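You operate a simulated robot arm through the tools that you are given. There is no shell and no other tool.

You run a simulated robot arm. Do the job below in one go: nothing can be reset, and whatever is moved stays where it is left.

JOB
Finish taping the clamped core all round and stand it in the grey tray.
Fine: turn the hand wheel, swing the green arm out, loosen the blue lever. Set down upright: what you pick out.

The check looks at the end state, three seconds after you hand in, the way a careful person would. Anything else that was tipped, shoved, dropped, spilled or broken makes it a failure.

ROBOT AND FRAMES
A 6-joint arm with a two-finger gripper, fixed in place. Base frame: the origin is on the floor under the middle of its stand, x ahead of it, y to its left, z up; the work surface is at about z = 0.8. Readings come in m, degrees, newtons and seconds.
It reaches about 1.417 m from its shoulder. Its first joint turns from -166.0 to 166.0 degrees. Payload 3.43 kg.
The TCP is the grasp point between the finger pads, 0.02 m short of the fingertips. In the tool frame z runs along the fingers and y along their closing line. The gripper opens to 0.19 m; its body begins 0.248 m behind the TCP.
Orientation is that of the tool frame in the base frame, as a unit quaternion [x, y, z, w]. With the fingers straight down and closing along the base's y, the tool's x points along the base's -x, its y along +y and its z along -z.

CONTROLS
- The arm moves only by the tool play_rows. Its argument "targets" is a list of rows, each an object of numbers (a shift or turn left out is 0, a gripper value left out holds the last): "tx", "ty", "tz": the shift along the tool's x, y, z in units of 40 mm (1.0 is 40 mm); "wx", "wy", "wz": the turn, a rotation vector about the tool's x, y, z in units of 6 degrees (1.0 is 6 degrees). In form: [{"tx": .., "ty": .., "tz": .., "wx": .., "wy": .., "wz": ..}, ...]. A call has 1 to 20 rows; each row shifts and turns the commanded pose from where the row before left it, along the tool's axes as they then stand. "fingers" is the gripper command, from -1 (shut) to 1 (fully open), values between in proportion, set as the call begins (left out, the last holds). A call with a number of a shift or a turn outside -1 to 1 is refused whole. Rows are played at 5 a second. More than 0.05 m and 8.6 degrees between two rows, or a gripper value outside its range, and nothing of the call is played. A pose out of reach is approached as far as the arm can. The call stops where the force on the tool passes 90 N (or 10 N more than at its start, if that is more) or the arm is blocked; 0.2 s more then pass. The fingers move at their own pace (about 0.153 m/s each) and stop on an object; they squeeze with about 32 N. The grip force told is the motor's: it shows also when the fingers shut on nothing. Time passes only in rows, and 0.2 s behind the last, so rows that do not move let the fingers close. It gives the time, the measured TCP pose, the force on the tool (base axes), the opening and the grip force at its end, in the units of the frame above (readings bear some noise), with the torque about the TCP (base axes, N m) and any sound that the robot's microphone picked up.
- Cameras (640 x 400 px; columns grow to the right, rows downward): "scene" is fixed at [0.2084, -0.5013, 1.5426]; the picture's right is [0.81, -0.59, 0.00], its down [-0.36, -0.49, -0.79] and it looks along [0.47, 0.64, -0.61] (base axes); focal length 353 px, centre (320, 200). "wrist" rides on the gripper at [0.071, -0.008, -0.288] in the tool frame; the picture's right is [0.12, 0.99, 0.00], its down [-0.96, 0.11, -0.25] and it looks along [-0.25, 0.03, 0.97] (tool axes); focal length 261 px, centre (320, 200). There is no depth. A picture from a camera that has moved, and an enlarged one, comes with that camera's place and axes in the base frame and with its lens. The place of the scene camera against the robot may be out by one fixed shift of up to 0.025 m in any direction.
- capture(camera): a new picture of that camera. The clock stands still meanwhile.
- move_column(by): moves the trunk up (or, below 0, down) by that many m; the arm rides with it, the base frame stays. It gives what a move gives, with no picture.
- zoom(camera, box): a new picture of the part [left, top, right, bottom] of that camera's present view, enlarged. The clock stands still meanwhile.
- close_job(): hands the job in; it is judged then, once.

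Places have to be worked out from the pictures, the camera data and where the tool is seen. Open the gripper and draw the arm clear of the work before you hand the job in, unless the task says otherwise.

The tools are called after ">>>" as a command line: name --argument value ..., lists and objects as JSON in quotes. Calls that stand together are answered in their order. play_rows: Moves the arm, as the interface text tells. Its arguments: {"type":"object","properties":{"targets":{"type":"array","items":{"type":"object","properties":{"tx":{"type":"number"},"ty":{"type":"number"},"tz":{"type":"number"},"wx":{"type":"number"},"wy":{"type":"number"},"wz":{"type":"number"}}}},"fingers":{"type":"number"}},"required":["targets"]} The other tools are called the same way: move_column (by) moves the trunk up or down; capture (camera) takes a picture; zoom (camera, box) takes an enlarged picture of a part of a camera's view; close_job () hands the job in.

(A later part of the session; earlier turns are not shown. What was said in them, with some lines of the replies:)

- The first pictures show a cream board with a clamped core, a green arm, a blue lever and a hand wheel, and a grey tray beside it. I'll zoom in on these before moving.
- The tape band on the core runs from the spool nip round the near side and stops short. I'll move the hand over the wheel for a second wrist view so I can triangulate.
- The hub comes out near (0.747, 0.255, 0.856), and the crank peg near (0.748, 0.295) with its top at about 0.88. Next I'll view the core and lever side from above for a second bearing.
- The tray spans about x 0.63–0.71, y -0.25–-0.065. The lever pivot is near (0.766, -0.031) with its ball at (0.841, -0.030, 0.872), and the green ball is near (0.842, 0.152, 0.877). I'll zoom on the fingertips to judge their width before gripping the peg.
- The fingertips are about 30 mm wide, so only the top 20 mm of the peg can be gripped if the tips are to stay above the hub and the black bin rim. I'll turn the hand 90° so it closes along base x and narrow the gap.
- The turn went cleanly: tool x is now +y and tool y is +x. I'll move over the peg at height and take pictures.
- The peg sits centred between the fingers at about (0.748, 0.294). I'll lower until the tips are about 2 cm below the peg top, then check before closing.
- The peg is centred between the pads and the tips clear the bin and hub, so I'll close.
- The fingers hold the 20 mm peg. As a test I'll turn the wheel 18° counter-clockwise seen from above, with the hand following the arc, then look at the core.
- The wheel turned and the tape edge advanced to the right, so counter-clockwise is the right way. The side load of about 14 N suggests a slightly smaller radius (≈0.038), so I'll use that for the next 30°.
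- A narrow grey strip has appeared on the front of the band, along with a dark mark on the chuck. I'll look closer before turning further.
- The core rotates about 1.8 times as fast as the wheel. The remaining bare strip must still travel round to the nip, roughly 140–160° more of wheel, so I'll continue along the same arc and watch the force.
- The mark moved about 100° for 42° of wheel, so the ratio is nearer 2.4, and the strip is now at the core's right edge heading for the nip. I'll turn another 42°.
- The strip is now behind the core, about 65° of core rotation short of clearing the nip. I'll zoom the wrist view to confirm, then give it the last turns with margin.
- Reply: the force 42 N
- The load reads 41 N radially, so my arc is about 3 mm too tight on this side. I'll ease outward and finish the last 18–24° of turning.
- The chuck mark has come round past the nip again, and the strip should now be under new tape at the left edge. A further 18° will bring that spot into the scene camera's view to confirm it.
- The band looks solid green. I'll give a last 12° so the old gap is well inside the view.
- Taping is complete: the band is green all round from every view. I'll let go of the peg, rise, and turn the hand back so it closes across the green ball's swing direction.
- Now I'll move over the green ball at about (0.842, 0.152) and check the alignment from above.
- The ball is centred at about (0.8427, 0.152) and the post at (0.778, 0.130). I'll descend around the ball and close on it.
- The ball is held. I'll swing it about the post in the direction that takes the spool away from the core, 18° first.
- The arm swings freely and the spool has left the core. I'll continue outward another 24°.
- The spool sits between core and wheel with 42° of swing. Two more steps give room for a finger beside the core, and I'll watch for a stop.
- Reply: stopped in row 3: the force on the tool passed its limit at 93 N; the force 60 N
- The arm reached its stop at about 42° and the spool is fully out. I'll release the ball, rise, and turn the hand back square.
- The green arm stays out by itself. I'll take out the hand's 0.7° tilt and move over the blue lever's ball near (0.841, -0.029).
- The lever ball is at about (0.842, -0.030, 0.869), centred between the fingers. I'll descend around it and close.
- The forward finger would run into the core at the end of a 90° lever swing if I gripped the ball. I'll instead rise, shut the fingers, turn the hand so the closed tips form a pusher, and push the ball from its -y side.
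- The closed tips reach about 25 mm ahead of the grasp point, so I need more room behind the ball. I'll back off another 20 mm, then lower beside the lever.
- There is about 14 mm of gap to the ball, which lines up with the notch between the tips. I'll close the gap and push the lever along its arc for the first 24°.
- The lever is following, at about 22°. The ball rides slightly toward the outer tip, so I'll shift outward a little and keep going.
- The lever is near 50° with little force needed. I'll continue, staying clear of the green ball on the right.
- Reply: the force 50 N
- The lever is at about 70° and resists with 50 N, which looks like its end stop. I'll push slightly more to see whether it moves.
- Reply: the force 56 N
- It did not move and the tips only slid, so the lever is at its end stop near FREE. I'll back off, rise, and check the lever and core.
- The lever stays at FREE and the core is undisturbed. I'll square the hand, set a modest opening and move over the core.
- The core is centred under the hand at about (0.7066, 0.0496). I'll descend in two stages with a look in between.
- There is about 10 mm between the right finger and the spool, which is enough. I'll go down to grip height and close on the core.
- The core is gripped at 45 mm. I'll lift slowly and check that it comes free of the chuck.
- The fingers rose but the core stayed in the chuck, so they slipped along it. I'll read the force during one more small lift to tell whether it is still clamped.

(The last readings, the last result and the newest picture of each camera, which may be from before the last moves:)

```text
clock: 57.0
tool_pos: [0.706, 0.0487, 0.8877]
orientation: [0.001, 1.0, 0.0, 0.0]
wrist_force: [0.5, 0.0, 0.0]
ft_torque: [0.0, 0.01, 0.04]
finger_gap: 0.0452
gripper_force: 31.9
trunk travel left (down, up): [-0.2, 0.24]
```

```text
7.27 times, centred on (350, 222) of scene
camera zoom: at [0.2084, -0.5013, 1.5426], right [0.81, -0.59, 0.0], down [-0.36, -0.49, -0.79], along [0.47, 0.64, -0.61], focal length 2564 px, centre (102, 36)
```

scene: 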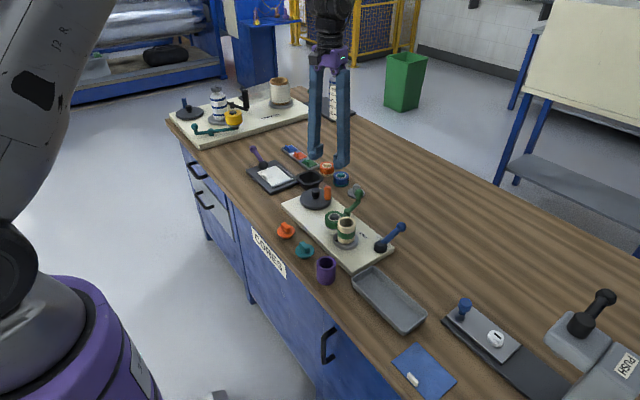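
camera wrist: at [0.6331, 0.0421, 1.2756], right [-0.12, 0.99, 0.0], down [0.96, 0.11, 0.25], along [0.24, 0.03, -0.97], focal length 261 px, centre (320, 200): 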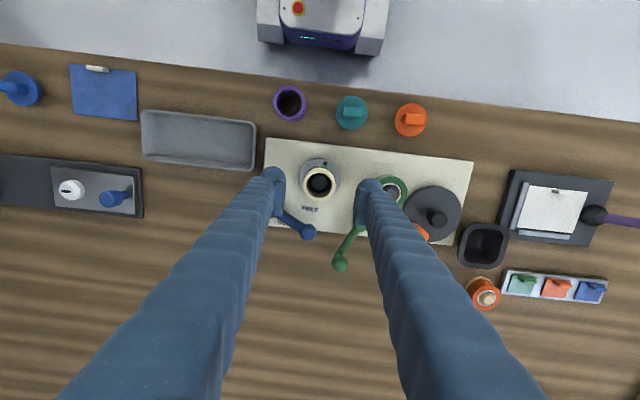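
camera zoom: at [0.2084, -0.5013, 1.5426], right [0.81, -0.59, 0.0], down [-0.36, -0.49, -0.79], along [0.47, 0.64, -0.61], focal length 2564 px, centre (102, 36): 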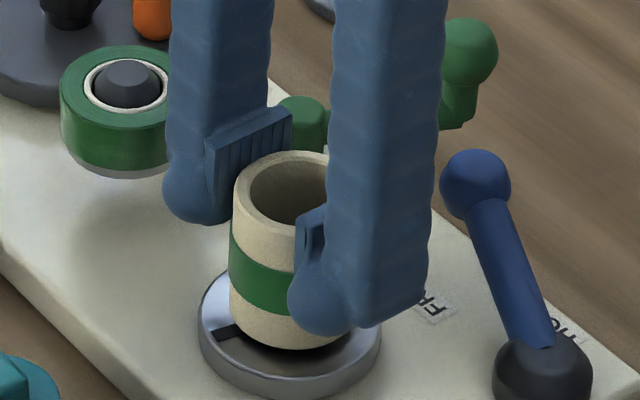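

This time the core rose with the fingers by about 4 mm, so it is free of the clamp. My earlier, quicker lift slipped, and I now hold only the top. I'll set it back, regrip lower, and lift more slowly.

>>> play_rows --targets '[{"tz": 0.1}, {}]'

>>> play_rows --targets '[{}, {}, {"tz": 0.25}, {"tz": 0.25}, {}]' --fingers -0.26

>>> zoom --camera "scene" --box '[325, 195, 375, 250]'

>>> zoom --camera "wrist" --box '[220, 80, 420, 240]'

```text
clock: 57.6
tool_pos: [0.7071, 0.0489, 0.8845]
orientation: [0.003, 1.0, 0.0, -0.001]
wrist_force: [0.1, 0.4, -0.8]
ft_torque: [0.02, 0.01, 0.01]
finger_gap: 0.0448
gripper_force: 32.4
trunk travel left (down, up): [-0.2, 0.24]
```

```text
clock: 58.8
tool_pos: [0.7066, 0.0496, 0.8651]
orientation: [0.002, 1.0, 0.0, -0.001]
wrist_force: [0.2, 0.2, 0.3]
ft_torque: [-0.02, 0.03, 0.02]
finger_gap: 0.0702
gripper_force: 0.0
trunk travel left (down, up): [-0.2, 0.24]
```

```text
7.27 times, centred on (350, 222) of scene
camera zoom: at [0.2084, -0.5013, 1.5426], right [0.81, -0.59, 0.0], down [-0.36, -0.49, -0.79], along [0.47, 0.64, -0.61], focal length 2564 px, centre (102, 36)
```

zoom: 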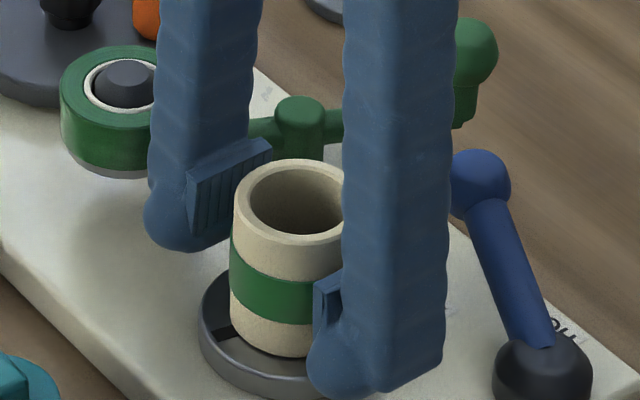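

```text
2.50 times, centred on (320, 160) of wrist
camera zoom: at [0.6355, 0.0405, 1.1518], right [-0.12, 0.99, 0.0], down [0.96, 0.11, 0.25], along [0.24, 0.03, -0.97], focal length 652 px, centre (320, 300)
```

zoom: 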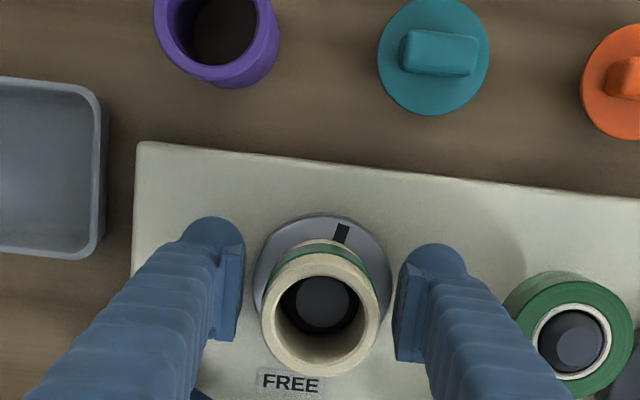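

>>> play_rows --targets '[{}, {}, {}, {}, {}, {}]' --fingers -1

>>> play_rows --targets '[{"tz": -0.1}, {"tz": -0.1}]'

>>> zoom --camera "scene" --box '[325, 195, 375, 250]'

```text
clock: 60.2
tool_pos: [0.7069, 0.0484, 0.8644]
orientation: [0.002, 1.0, 0.0, -0.001]
wrist_force: [0.2, 0.3, -0.4]
ft_torque: [0.03, -0.02, -0.01]
finger_gap: 0.045
gripper_force: 32.0
trunk travel left (down, up): [-0.2, 0.24]
```

```text
clock: 60.8
tool_pos: [0.7072, 0.0488, 0.8724]
orientation: [0.002, 1.0, 0.001, 0.0]
wrist_force: [-0.3, 0.5, -1.0]
ft_torque: [0.02, 0.02, -0.01]
finger_gap: 0.0448
gripper_force: 32.2
trunk travel left (down, up): [-0.2, 0.24]
```

```text
7.27 times, centred on (350, 222) of scene
camera zoom: at [0.2084, -0.5013, 1.5426], right [0.81, -0.59, 0.0], down [-0.36, -0.49, -0.79], along [0.47, 0.64, -0.61], focal length 2564 px, centre (102, 36)
```

zoom: 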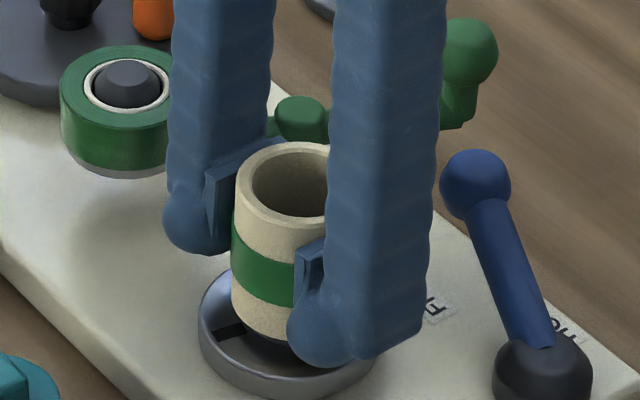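

Now the core rises cleanly with the hand, about 8 mm so far. I'll continue the slow lift straight up off the spindle.

>>> play_rows --targets '[{"tz": -0.12}, {"tz": -0.12}, {"tz": -0.12}, {"tz": -0.12}, {"tz": -0.12}, {"tz": -0.12}, {"tz": -0.12}, {"tz": -0.12}, {"tz": -0.12}, {"tz": -0.12}, {"tz": -0.12}, {"tz": -0.12}]'

>>> zoom --camera "scene" --box '[310, 160, 400, 250]'

>>> zoom --camera "wrist" --box '[200, 60, 440, 260]'

```text
clock: 63.4
tool_pos: [0.7069, 0.0493, 0.9308]
orientation: [0.001, 1.0, 0.0, 0.0]
wrist_force: [0.2, 0.7, -0.6]
ft_torque: [0.02, 0.03, 0.01]
finger_gap: 0.045
gripper_force: 31.8
trunk travel left (down, up): [-0.2, 0.24]
```

```text
4.44 times, centred on (355, 205) of scene
camera zoom: at [0.2084, -0.5013, 1.5426], right [0.81, -0.59, 0.0], down [-0.36, -0.49, -0.79], along [0.47, 0.64, -0.61], focal length 1567 px, centre (164, 178)
```

zoom: 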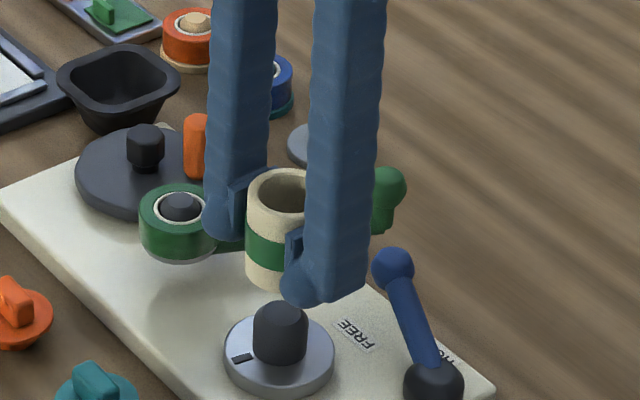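

```text
2.00 times, centred on (320, 160) of wrist
camera zoom: at [0.6351, 0.0415, 1.218], right [-0.12, 0.99, 0.0], down [0.96, 0.11, 0.25], along [0.24, 0.03, -0.97], focal length 521 px, centre (320, 280)
```

zoom: 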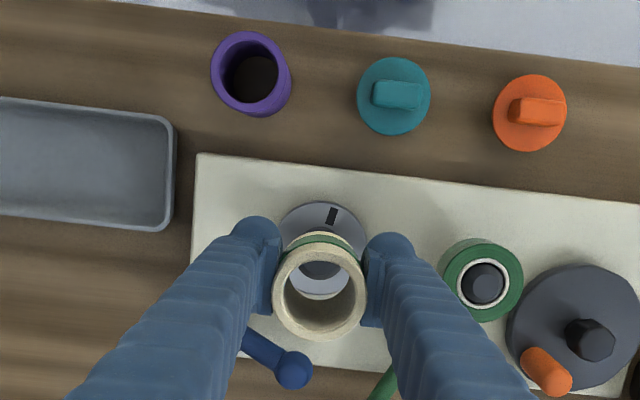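

The core is clear of the spindle. I'll raise a little more and carry it slowly over the tray's middle at about (0.669, -0.159).

>>> play_rows --targets '[{"tz": -0.4}, {"tz": -0.4}, {"tx": 0.0948, "ty": -0.521}, {"tx": 0.0948, "ty": -0.521}, {"tx": 0.0948, "ty": -0.521}, {"tx": 0.0948, "ty": -0.521}, {"tx": 0.0948, "ty": -0.521}, {"tx": 0.0948, "ty": -0.521}, {"tx": 0.0948, "ty": -0.521}, {"tx": 0.0948, "ty": -0.521}, {"tx": 0.0948, "ty": -0.521}, {"tx": 0.0948, "ty": -0.521}, {}, {}]'

>>> capture --camera "wrist"

>>> zoom --camera "wrist" --box '[200, 60, 440, 260]'

>>> zoom --camera "scene" --box '[330, 190, 450, 340]'

```text
clock: 66.4
tool_pos: [0.6689, -0.1576, 0.9617]
orientation: [0.002, 1.0, -0.001, -0.001]
wrist_force: [0.8, 0.7, -1.2]
ft_torque: [-0.05, 0.01, -0.05]
finger_gap: 0.045
gripper_force: 31.6
trunk travel left (down, up): [-0.2, 0.24]
```

```text
taken
camera wrist: at [0.598, -0.1657, 1.2499], right [-0.12, 0.99, 0.0], down [0.96, 0.11, 0.25], along [0.24, 0.03, -0.97], focal length 261 px, centre (320, 200)
```

wrist: 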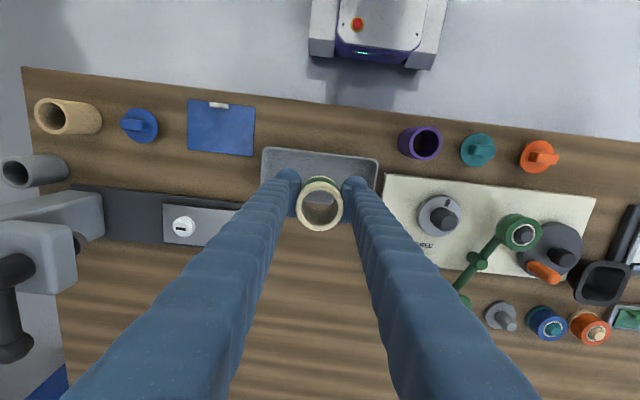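

```text
2.00 times, centred on (320, 160) of wrist
camera zoom: at [0.598, -0.1657, 1.2499], right [-0.12, 0.99, 0.0], down [0.96, 0.11, 0.25], along [0.24, 0.03, -0.97], focal length 521 px, centre (320, 280)
```

zoom: 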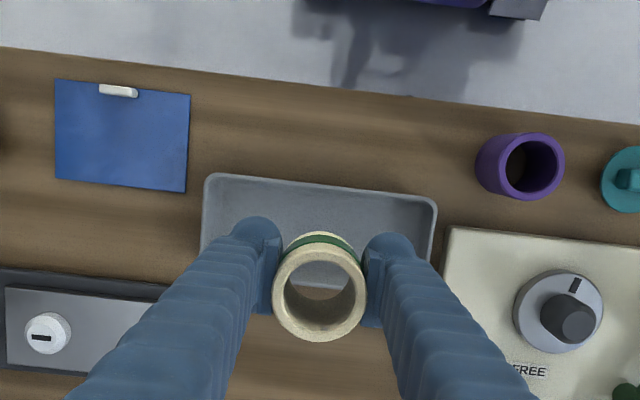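

```text
2.67 times, centred on (390, 265) of scene
camera zoom: at [0.2084, -0.5013, 1.5426], right [0.81, -0.59, 0.0], down [-0.36, -0.49, -0.79], along [0.47, 0.64, -0.61], focal length 940 px, centre (133, 27)
```

zoom: 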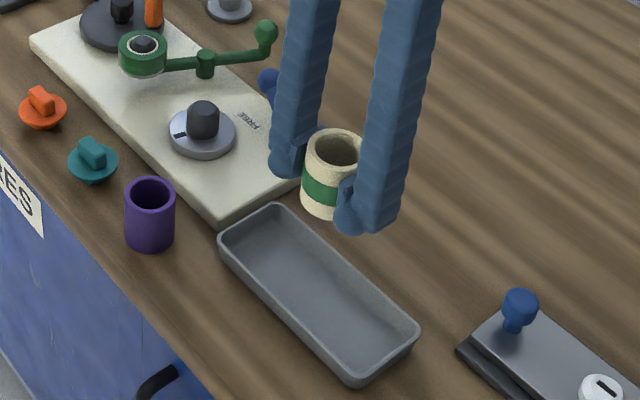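

The hand holds the core over the tray's centre at about (0.669, -0.158), with roughly 9 mm margin either side. I'll lower in steps to just above the floor.

>>> play_rows --targets '[{"tz": 0.5}, {"tz": 0.5}, {"tz": 0.5}, {"tz": 0.5}, {"tz": 0.4}, {"tz": 0.3}, {"tz": 0.15}, {}]'

>>> zoom --camera "scene" --box '[340, 220, 440, 340]'

>>> zoom --camera "wrist" --box '[200, 60, 440, 260]'

```text
clock: 68.2
tool_pos: [0.6679, -0.1593, 0.8485]
orientation: [0.002, 1.0, 0.0, -0.001]
wrist_force: [0.0, 0.1, -0.3]
ft_torque: [-0.01, 0.01, 0.08]
finger_gap: 0.0448
gripper_force: 32.2
trunk travel left (down, up): [-0.2, 0.24]
```

```text
3.33 times, centred on (390, 280) of scene
camera zoom: at [0.2084, -0.5013, 1.5426], right [0.81, -0.59, 0.0], down [-0.36, -0.49, -0.79], along [0.47, 0.64, -0.61], focal length 1175 px, centre (87, -67)
```

zoom: 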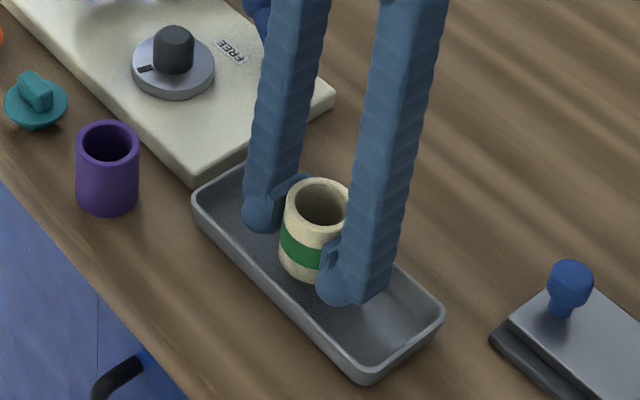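

```text
2.00 times, centred on (320, 160) of wrist
camera zoom: at [0.5972, -0.1668, 1.1352], right [-0.12, 0.99, 0.0], down [0.96, 0.11, 0.25], along [0.24, 0.03, -0.97], focal length 521 px, centre (320, 280)
```

zoom: 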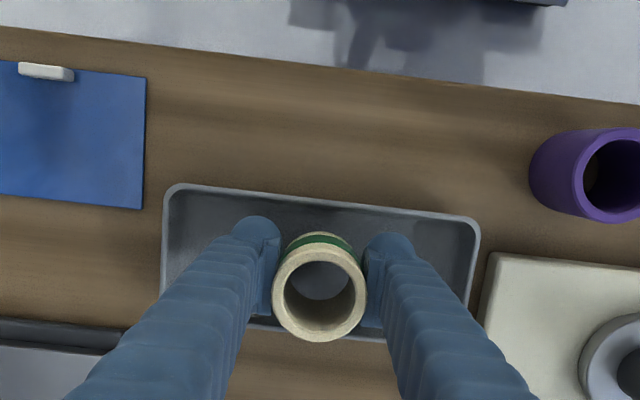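

The core is inside the tray walls with the floor still a little below. I'll lower in 2 mm steps, watching for contact.

>>> play_rows --targets '[{"tz": 0.05}, {"tz": 0.05}, {"tz": 0.05}, {"tz": 0.05}, {}]'

>>> zoom --camera "scene" --box '[350, 240, 420, 330]'

```text
clock: 69.4
tool_pos: [0.6679, -0.16, 0.84]
orientation: [0.001, 1.0, 0.0, -0.001]
wrist_force: [1.1, 0.5, -0.5]
ft_torque: [0.02, 0.03, -0.01]
finger_gap: 0.0451
gripper_force: 31.7
trunk travel left (down, up): [-0.2, 0.24]
```

```text
4.44 times, centred on (385, 285) of scene
camera zoom: at [0.2084, -0.5013, 1.5426], right [0.81, -0.59, 0.0], down [-0.36, -0.49, -0.79], along [0.47, 0.64, -0.61], focal length 1567 px, centre (31, -178)
```

zoom: 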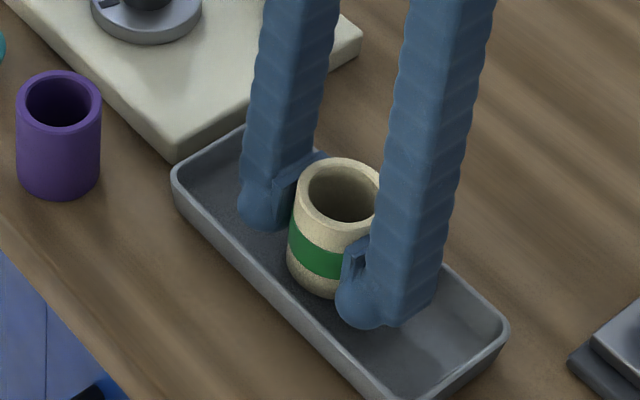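

>>> play_rows --targets '[{"tz": 0.05}, {"tz": 0.05}, {}]'

>>> zoom --camera "scene" --box '[350, 240, 420, 330]'

```text
clock: 70.2
tool_pos: [0.6694, -0.159, 0.835]
orientation: [0.002, 1.0, 0.0, -0.001]
wrist_force: [-0.1, -0.9, -0.8]
ft_torque: [0.0, 0.0, 0.0]
finger_gap: 0.0454
gripper_force: 32.6
trunk travel left (down, up): [-0.2, 0.24]
```

```text
4.44 times, centred on (385, 285) of scene
camera zoom: at [0.2084, -0.5013, 1.5426], right [0.81, -0.59, 0.0], down [-0.36, -0.49, -0.79], along [0.47, 0.64, -0.61], focal length 1567 px, centre (31, -178)
```

zoom: 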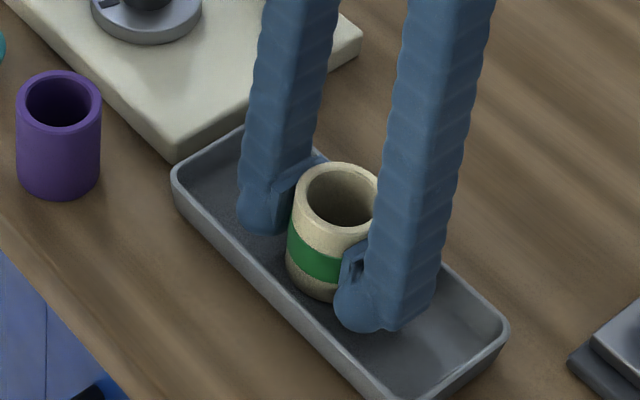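

>>> play_rows --targets '[{"tz": 0.05}, {"tz": 0.05}]'

>>> zoom --camera "scene" --box '[350, 240, 420, 330]'

```text
clock: 70.8
tool_pos: [0.6689, -0.1579, 0.8339]
orientation: [0.002, 1.0, 0.0, 0.001]
wrist_force: [-1.5, 2.1, 18.2]
ft_torque: [0.04, 0.31, 0.03]
finger_gap: 0.0451
gripper_force: 31.7
trunk travel left (down, up): [-0.2, 0.24]
```

```text
4.44 times, centred on (385, 285) of scene
camera zoom: at [0.2084, -0.5013, 1.5426], right [0.81, -0.59, 0.0], down [-0.36, -0.49, -0.79], along [0.47, 0.64, -0.61], focal length 1567 px, centre (31, -178)
```

zoom: 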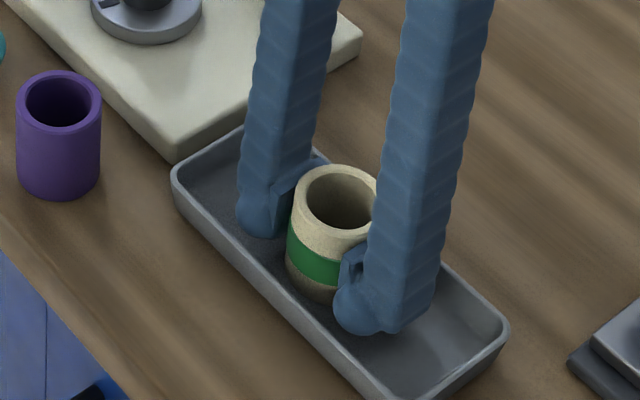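

Contact at 18 N: the core's base is on the tray floor. I'll ease up a millimetre, open gently inside the tray's length, and look.

>>> play_rows --targets '[{"tz": -0.03}, {}]'

>>> play_rows --targets '[{}, {}, {}, {}]' --fingers -0.3

>>> zoom --camera "scene" --box '[350, 240, 420, 330]'

>>> zoom --camera "wrist" --box '[200, 60, 440, 260]'

```text
clock: 71.4
tool_pos: [0.6681, -0.1581, 0.8339]
orientation: [0.001, 1.0, 0.0, 0.0]
wrist_force: [3.2, 0.8, 15.6]
ft_torque: [0.02, 0.12, -0.02]
finger_gap: 0.0453
gripper_force: 32.5
trunk travel left (down, up): [-0.2, 0.24]
```

```text
clock: 72.4
tool_pos: [0.6669, -0.1586, 0.8337]
orientation: [0.001, 1.0, 0.0, -0.001]
wrist_force: [0.9, 0.0, 1.5]
ft_torque: [-0.02, -0.02, 0.01]
finger_gap: 0.0667
gripper_force: 0.1
trunk travel left (down, up): [-0.2, 0.24]
```

```text
4.44 times, centred on (385, 285) of scene
camera zoom: at [0.2084, -0.5013, 1.5426], right [0.81, -0.59, 0.0], down [-0.36, -0.49, -0.79], along [0.47, 0.64, -0.61], focal length 1567 px, centre (31, -178)
```

zoom: 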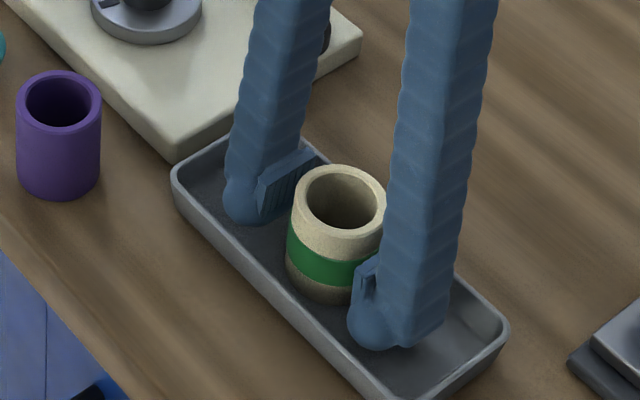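

```text
2.00 times, centred on (320, 160) of wrist
camera zoom: at [0.597, -0.1669, 1.1206], right [-0.12, 0.99, 0.0], down [0.96, 0.11, 0.25], along [0.24, 0.03, -0.97], focal length 521 px, centre (320, 280)
```

zoom: 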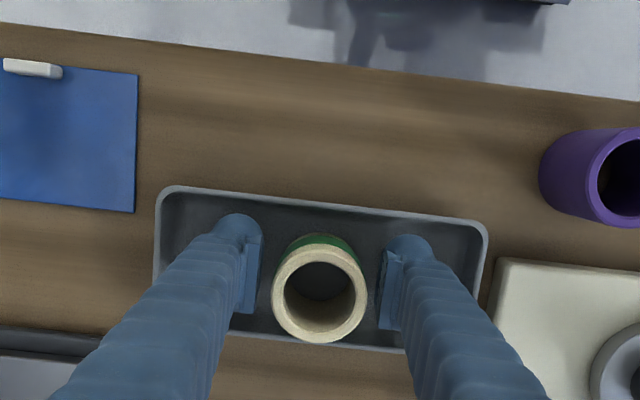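

The core stands free and upright with both fingers clear of it. I'll rise straight up, then move the arm back from the work.

>>> play_rows --targets '[{"tz": -0.3}, {"tz": -0.5}, {"tz": -0.8}, {"tz": -1}, {"tz": -1}, {"tz": -1}, {"tz": -1}, {}]'

>>> capture --camera "scene"

>>> zoom --camera "scene" --box '[340, 220, 440, 340]'

>>> zoom --camera "wrist" --box '[200, 60, 440, 260]'

```text
clock: 74.2
tool_pos: [0.6693, -0.1575, 1.0564]
orientation: [0.002, 1.0, 0.0, -0.001]
wrist_force: [-0.2, -0.5, 0.0]
ft_torque: [-0.01, 0.01, 0.02]
finger_gap: 0.0667
gripper_force: 0.0
trunk travel left (down, up): [-0.2, 0.24]
```

```text
taken
```

scene: 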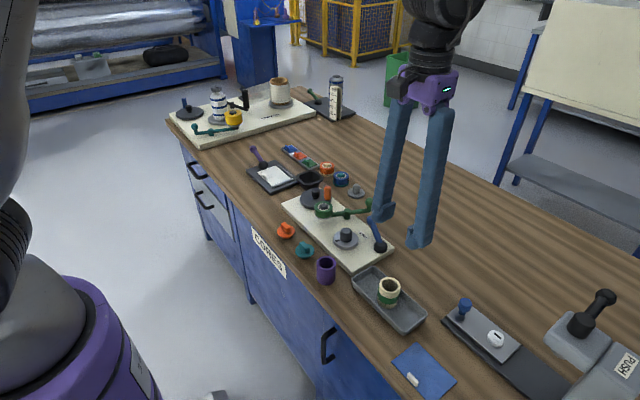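

```text
3.33 times, centred on (390, 280) of scene
camera zoom: at [0.2084, -0.5013, 1.5426], right [0.81, -0.59, 0.0], down [-0.36, -0.49, -0.79], along [0.47, 0.64, -0.61], focal length 1175 px, centre (87, -67)
```

zoom: 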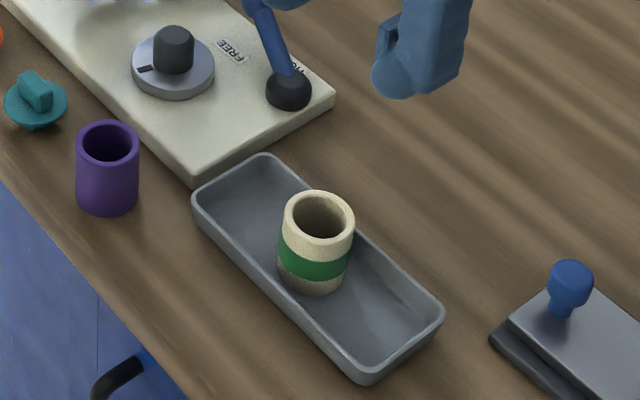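

```text
2.00 times, centred on (320, 160) of wrist
camera zoom: at [0.5982, -0.1661, 1.344], right [-0.12, 0.99, 0.0], down [0.96, 0.11, 0.25], along [0.24, 0.03, -0.97], focal length 521 px, centre (320, 280)
```

zoom: 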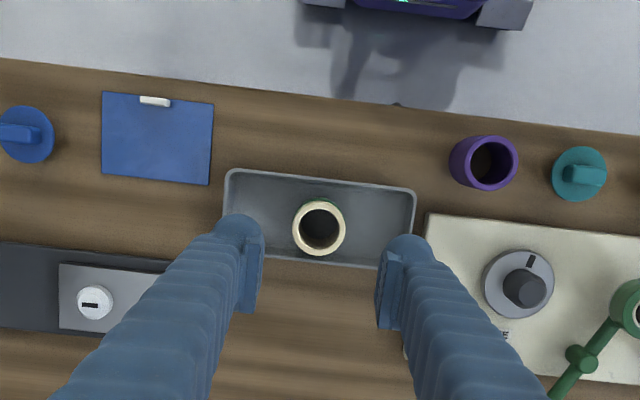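

The core stands upright in the tray and everything else looks as left. I'll move away to the far side, opening the gripper, and use the wrist camera to check the band's hidden side.

>>> play_rows --targets '[{"tx": -0.79, "ty": 0.78}, {"tx": -0.79, "ty": 0.78}, {"tx": -0.79, "ty": 0.78}, {"tx": -0.79, "ty": 0.78}, {"tx": -0.79, "ty": 0.78}, {"tx": -0.79, "ty": 0.78}, {"tx": -0.79, "ty": 0.78}, {"tz": 0.5}, {}]'

>>> capture --camera "wrist"

```text
clock: 76.2
tool_pos: [0.8918, 0.0592, 1.0399]
orientation: [0.002, 1.0, 0.001, -0.001]
wrist_force: [0.7, -0.4, 0.6]
ft_torque: [0.08, 0.01, -0.04]
finger_gap: 0.0666
gripper_force: 0.1
trunk travel left (down, up): [-0.2, 0.24]
```

```text
taken
camera wrist: at [0.8203, 0.0499, 1.3267], right [-0.12, 0.99, 0.0], down [0.96, 0.11, 0.25], along [0.24, 0.03, -0.97], focal length 261 px, centre (320, 200)
```

wrist: 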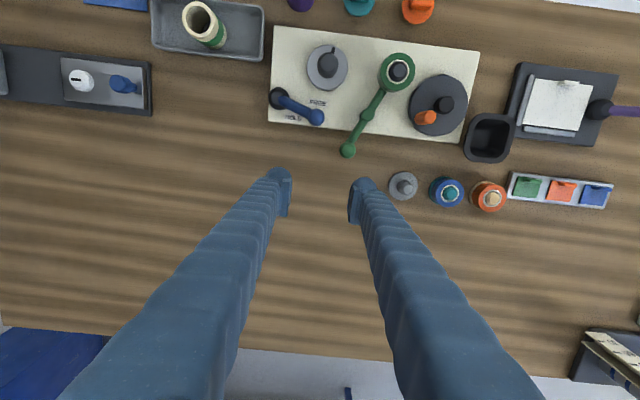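

>>> zoom --camera "wrist" --box '[170, 0, 260, 60]'

>>> zoom --camera "scene" --box '[230, 130, 430, 310]'

```text
6.67 times, centred on (215, 30) of wrist
camera zoom: at [0.8203, 0.0499, 1.3267], right [-0.12, 0.99, 0.0], down [0.96, 0.11, 0.25], along [0.24, 0.03, -0.97], focal length 1738 px, centre (1020, 1333)
```

zoom: 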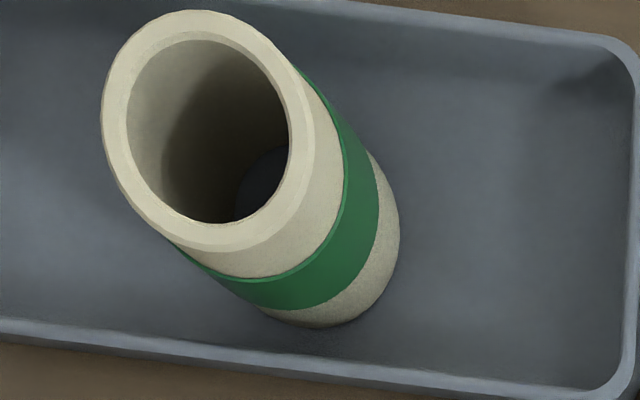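

```text
2.22 times, centred on (330, 220) of scene
camera zoom: at [0.2084, -0.5013, 1.5426], right [0.81, -0.59, 0.0], down [-0.36, -0.49, -0.79], along [0.47, 0.64, -0.61], focal length 784 px, centre (298, 156)
```

zoom: 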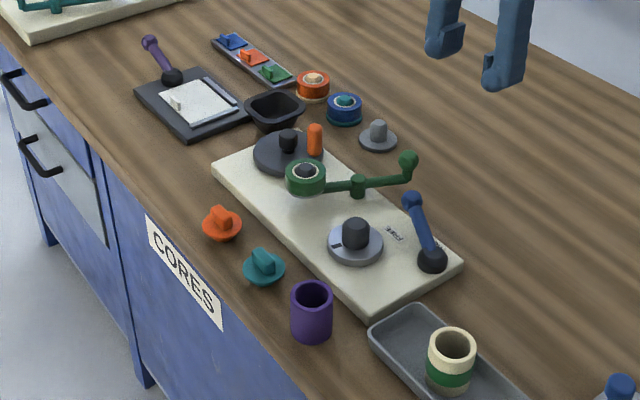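

Both sides of the band are solid green, the core stands upright in the tray, and nothing else has moved. I'll raise the arm clear and open the gripper fully before handing in.

>>> play_rows --targets '[{"tz": -1}, {"tz": -1}, {"tz": -1}, {"tz": -0.5}, {}, {}]' --fingers 1

>>> capture --camera "scene"

```text
clock: 77.6
tool_pos: [0.8917, 0.06, 1.1785]
orientation: [0.002, 1.0, -0.001, -0.001]
wrist_force: [-0.8, -0.3, 0.5]
ft_torque: [-0.01, -0.03, -0.02]
finger_gap: 0.1899
gripper_force: 0.0
trunk travel left (down, up): [-0.2, 0.24]
```

```text
taken
```

scene: 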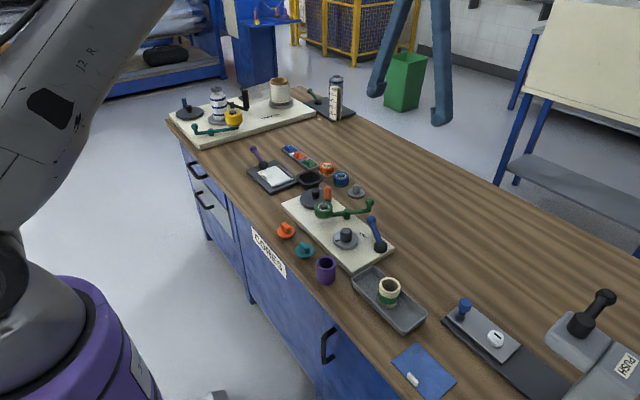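

The final picture shows the taped core upright in the grey tray, the arm raised clear with the gripper open, and everything else in place. I'm handing the job in.

>>> close_job

```text
The job is handed in.
```

I finished taping the core all round and stood it upright in the grey tray. The job is handed in, but I haven't seen the check's verdict.

- **Taping:** I turned the hand wheel about 220° counter-clockwise. The last bare strip passed under the green spool, and the band looked solid green from both the near and far sides.
- **Green arm:** it is swung out about 42°, to its stop, and stays there by itself.
- **Blue lever:** it is pushed from HOLD to its stop near FREE, about 70° round. I pushed it with closed fingers, because a finger gripping it would have hit the core.
- **Core:** on the first lift the fingers slipped up the core and it stayed in the chuck. I regripped lower and lifted more slowly, and it came off cleanly.

I released the core once its base touched the tray floor. The arm is raised clear with the gripper fully open, and in the last picture nothing else on the bench had moved.
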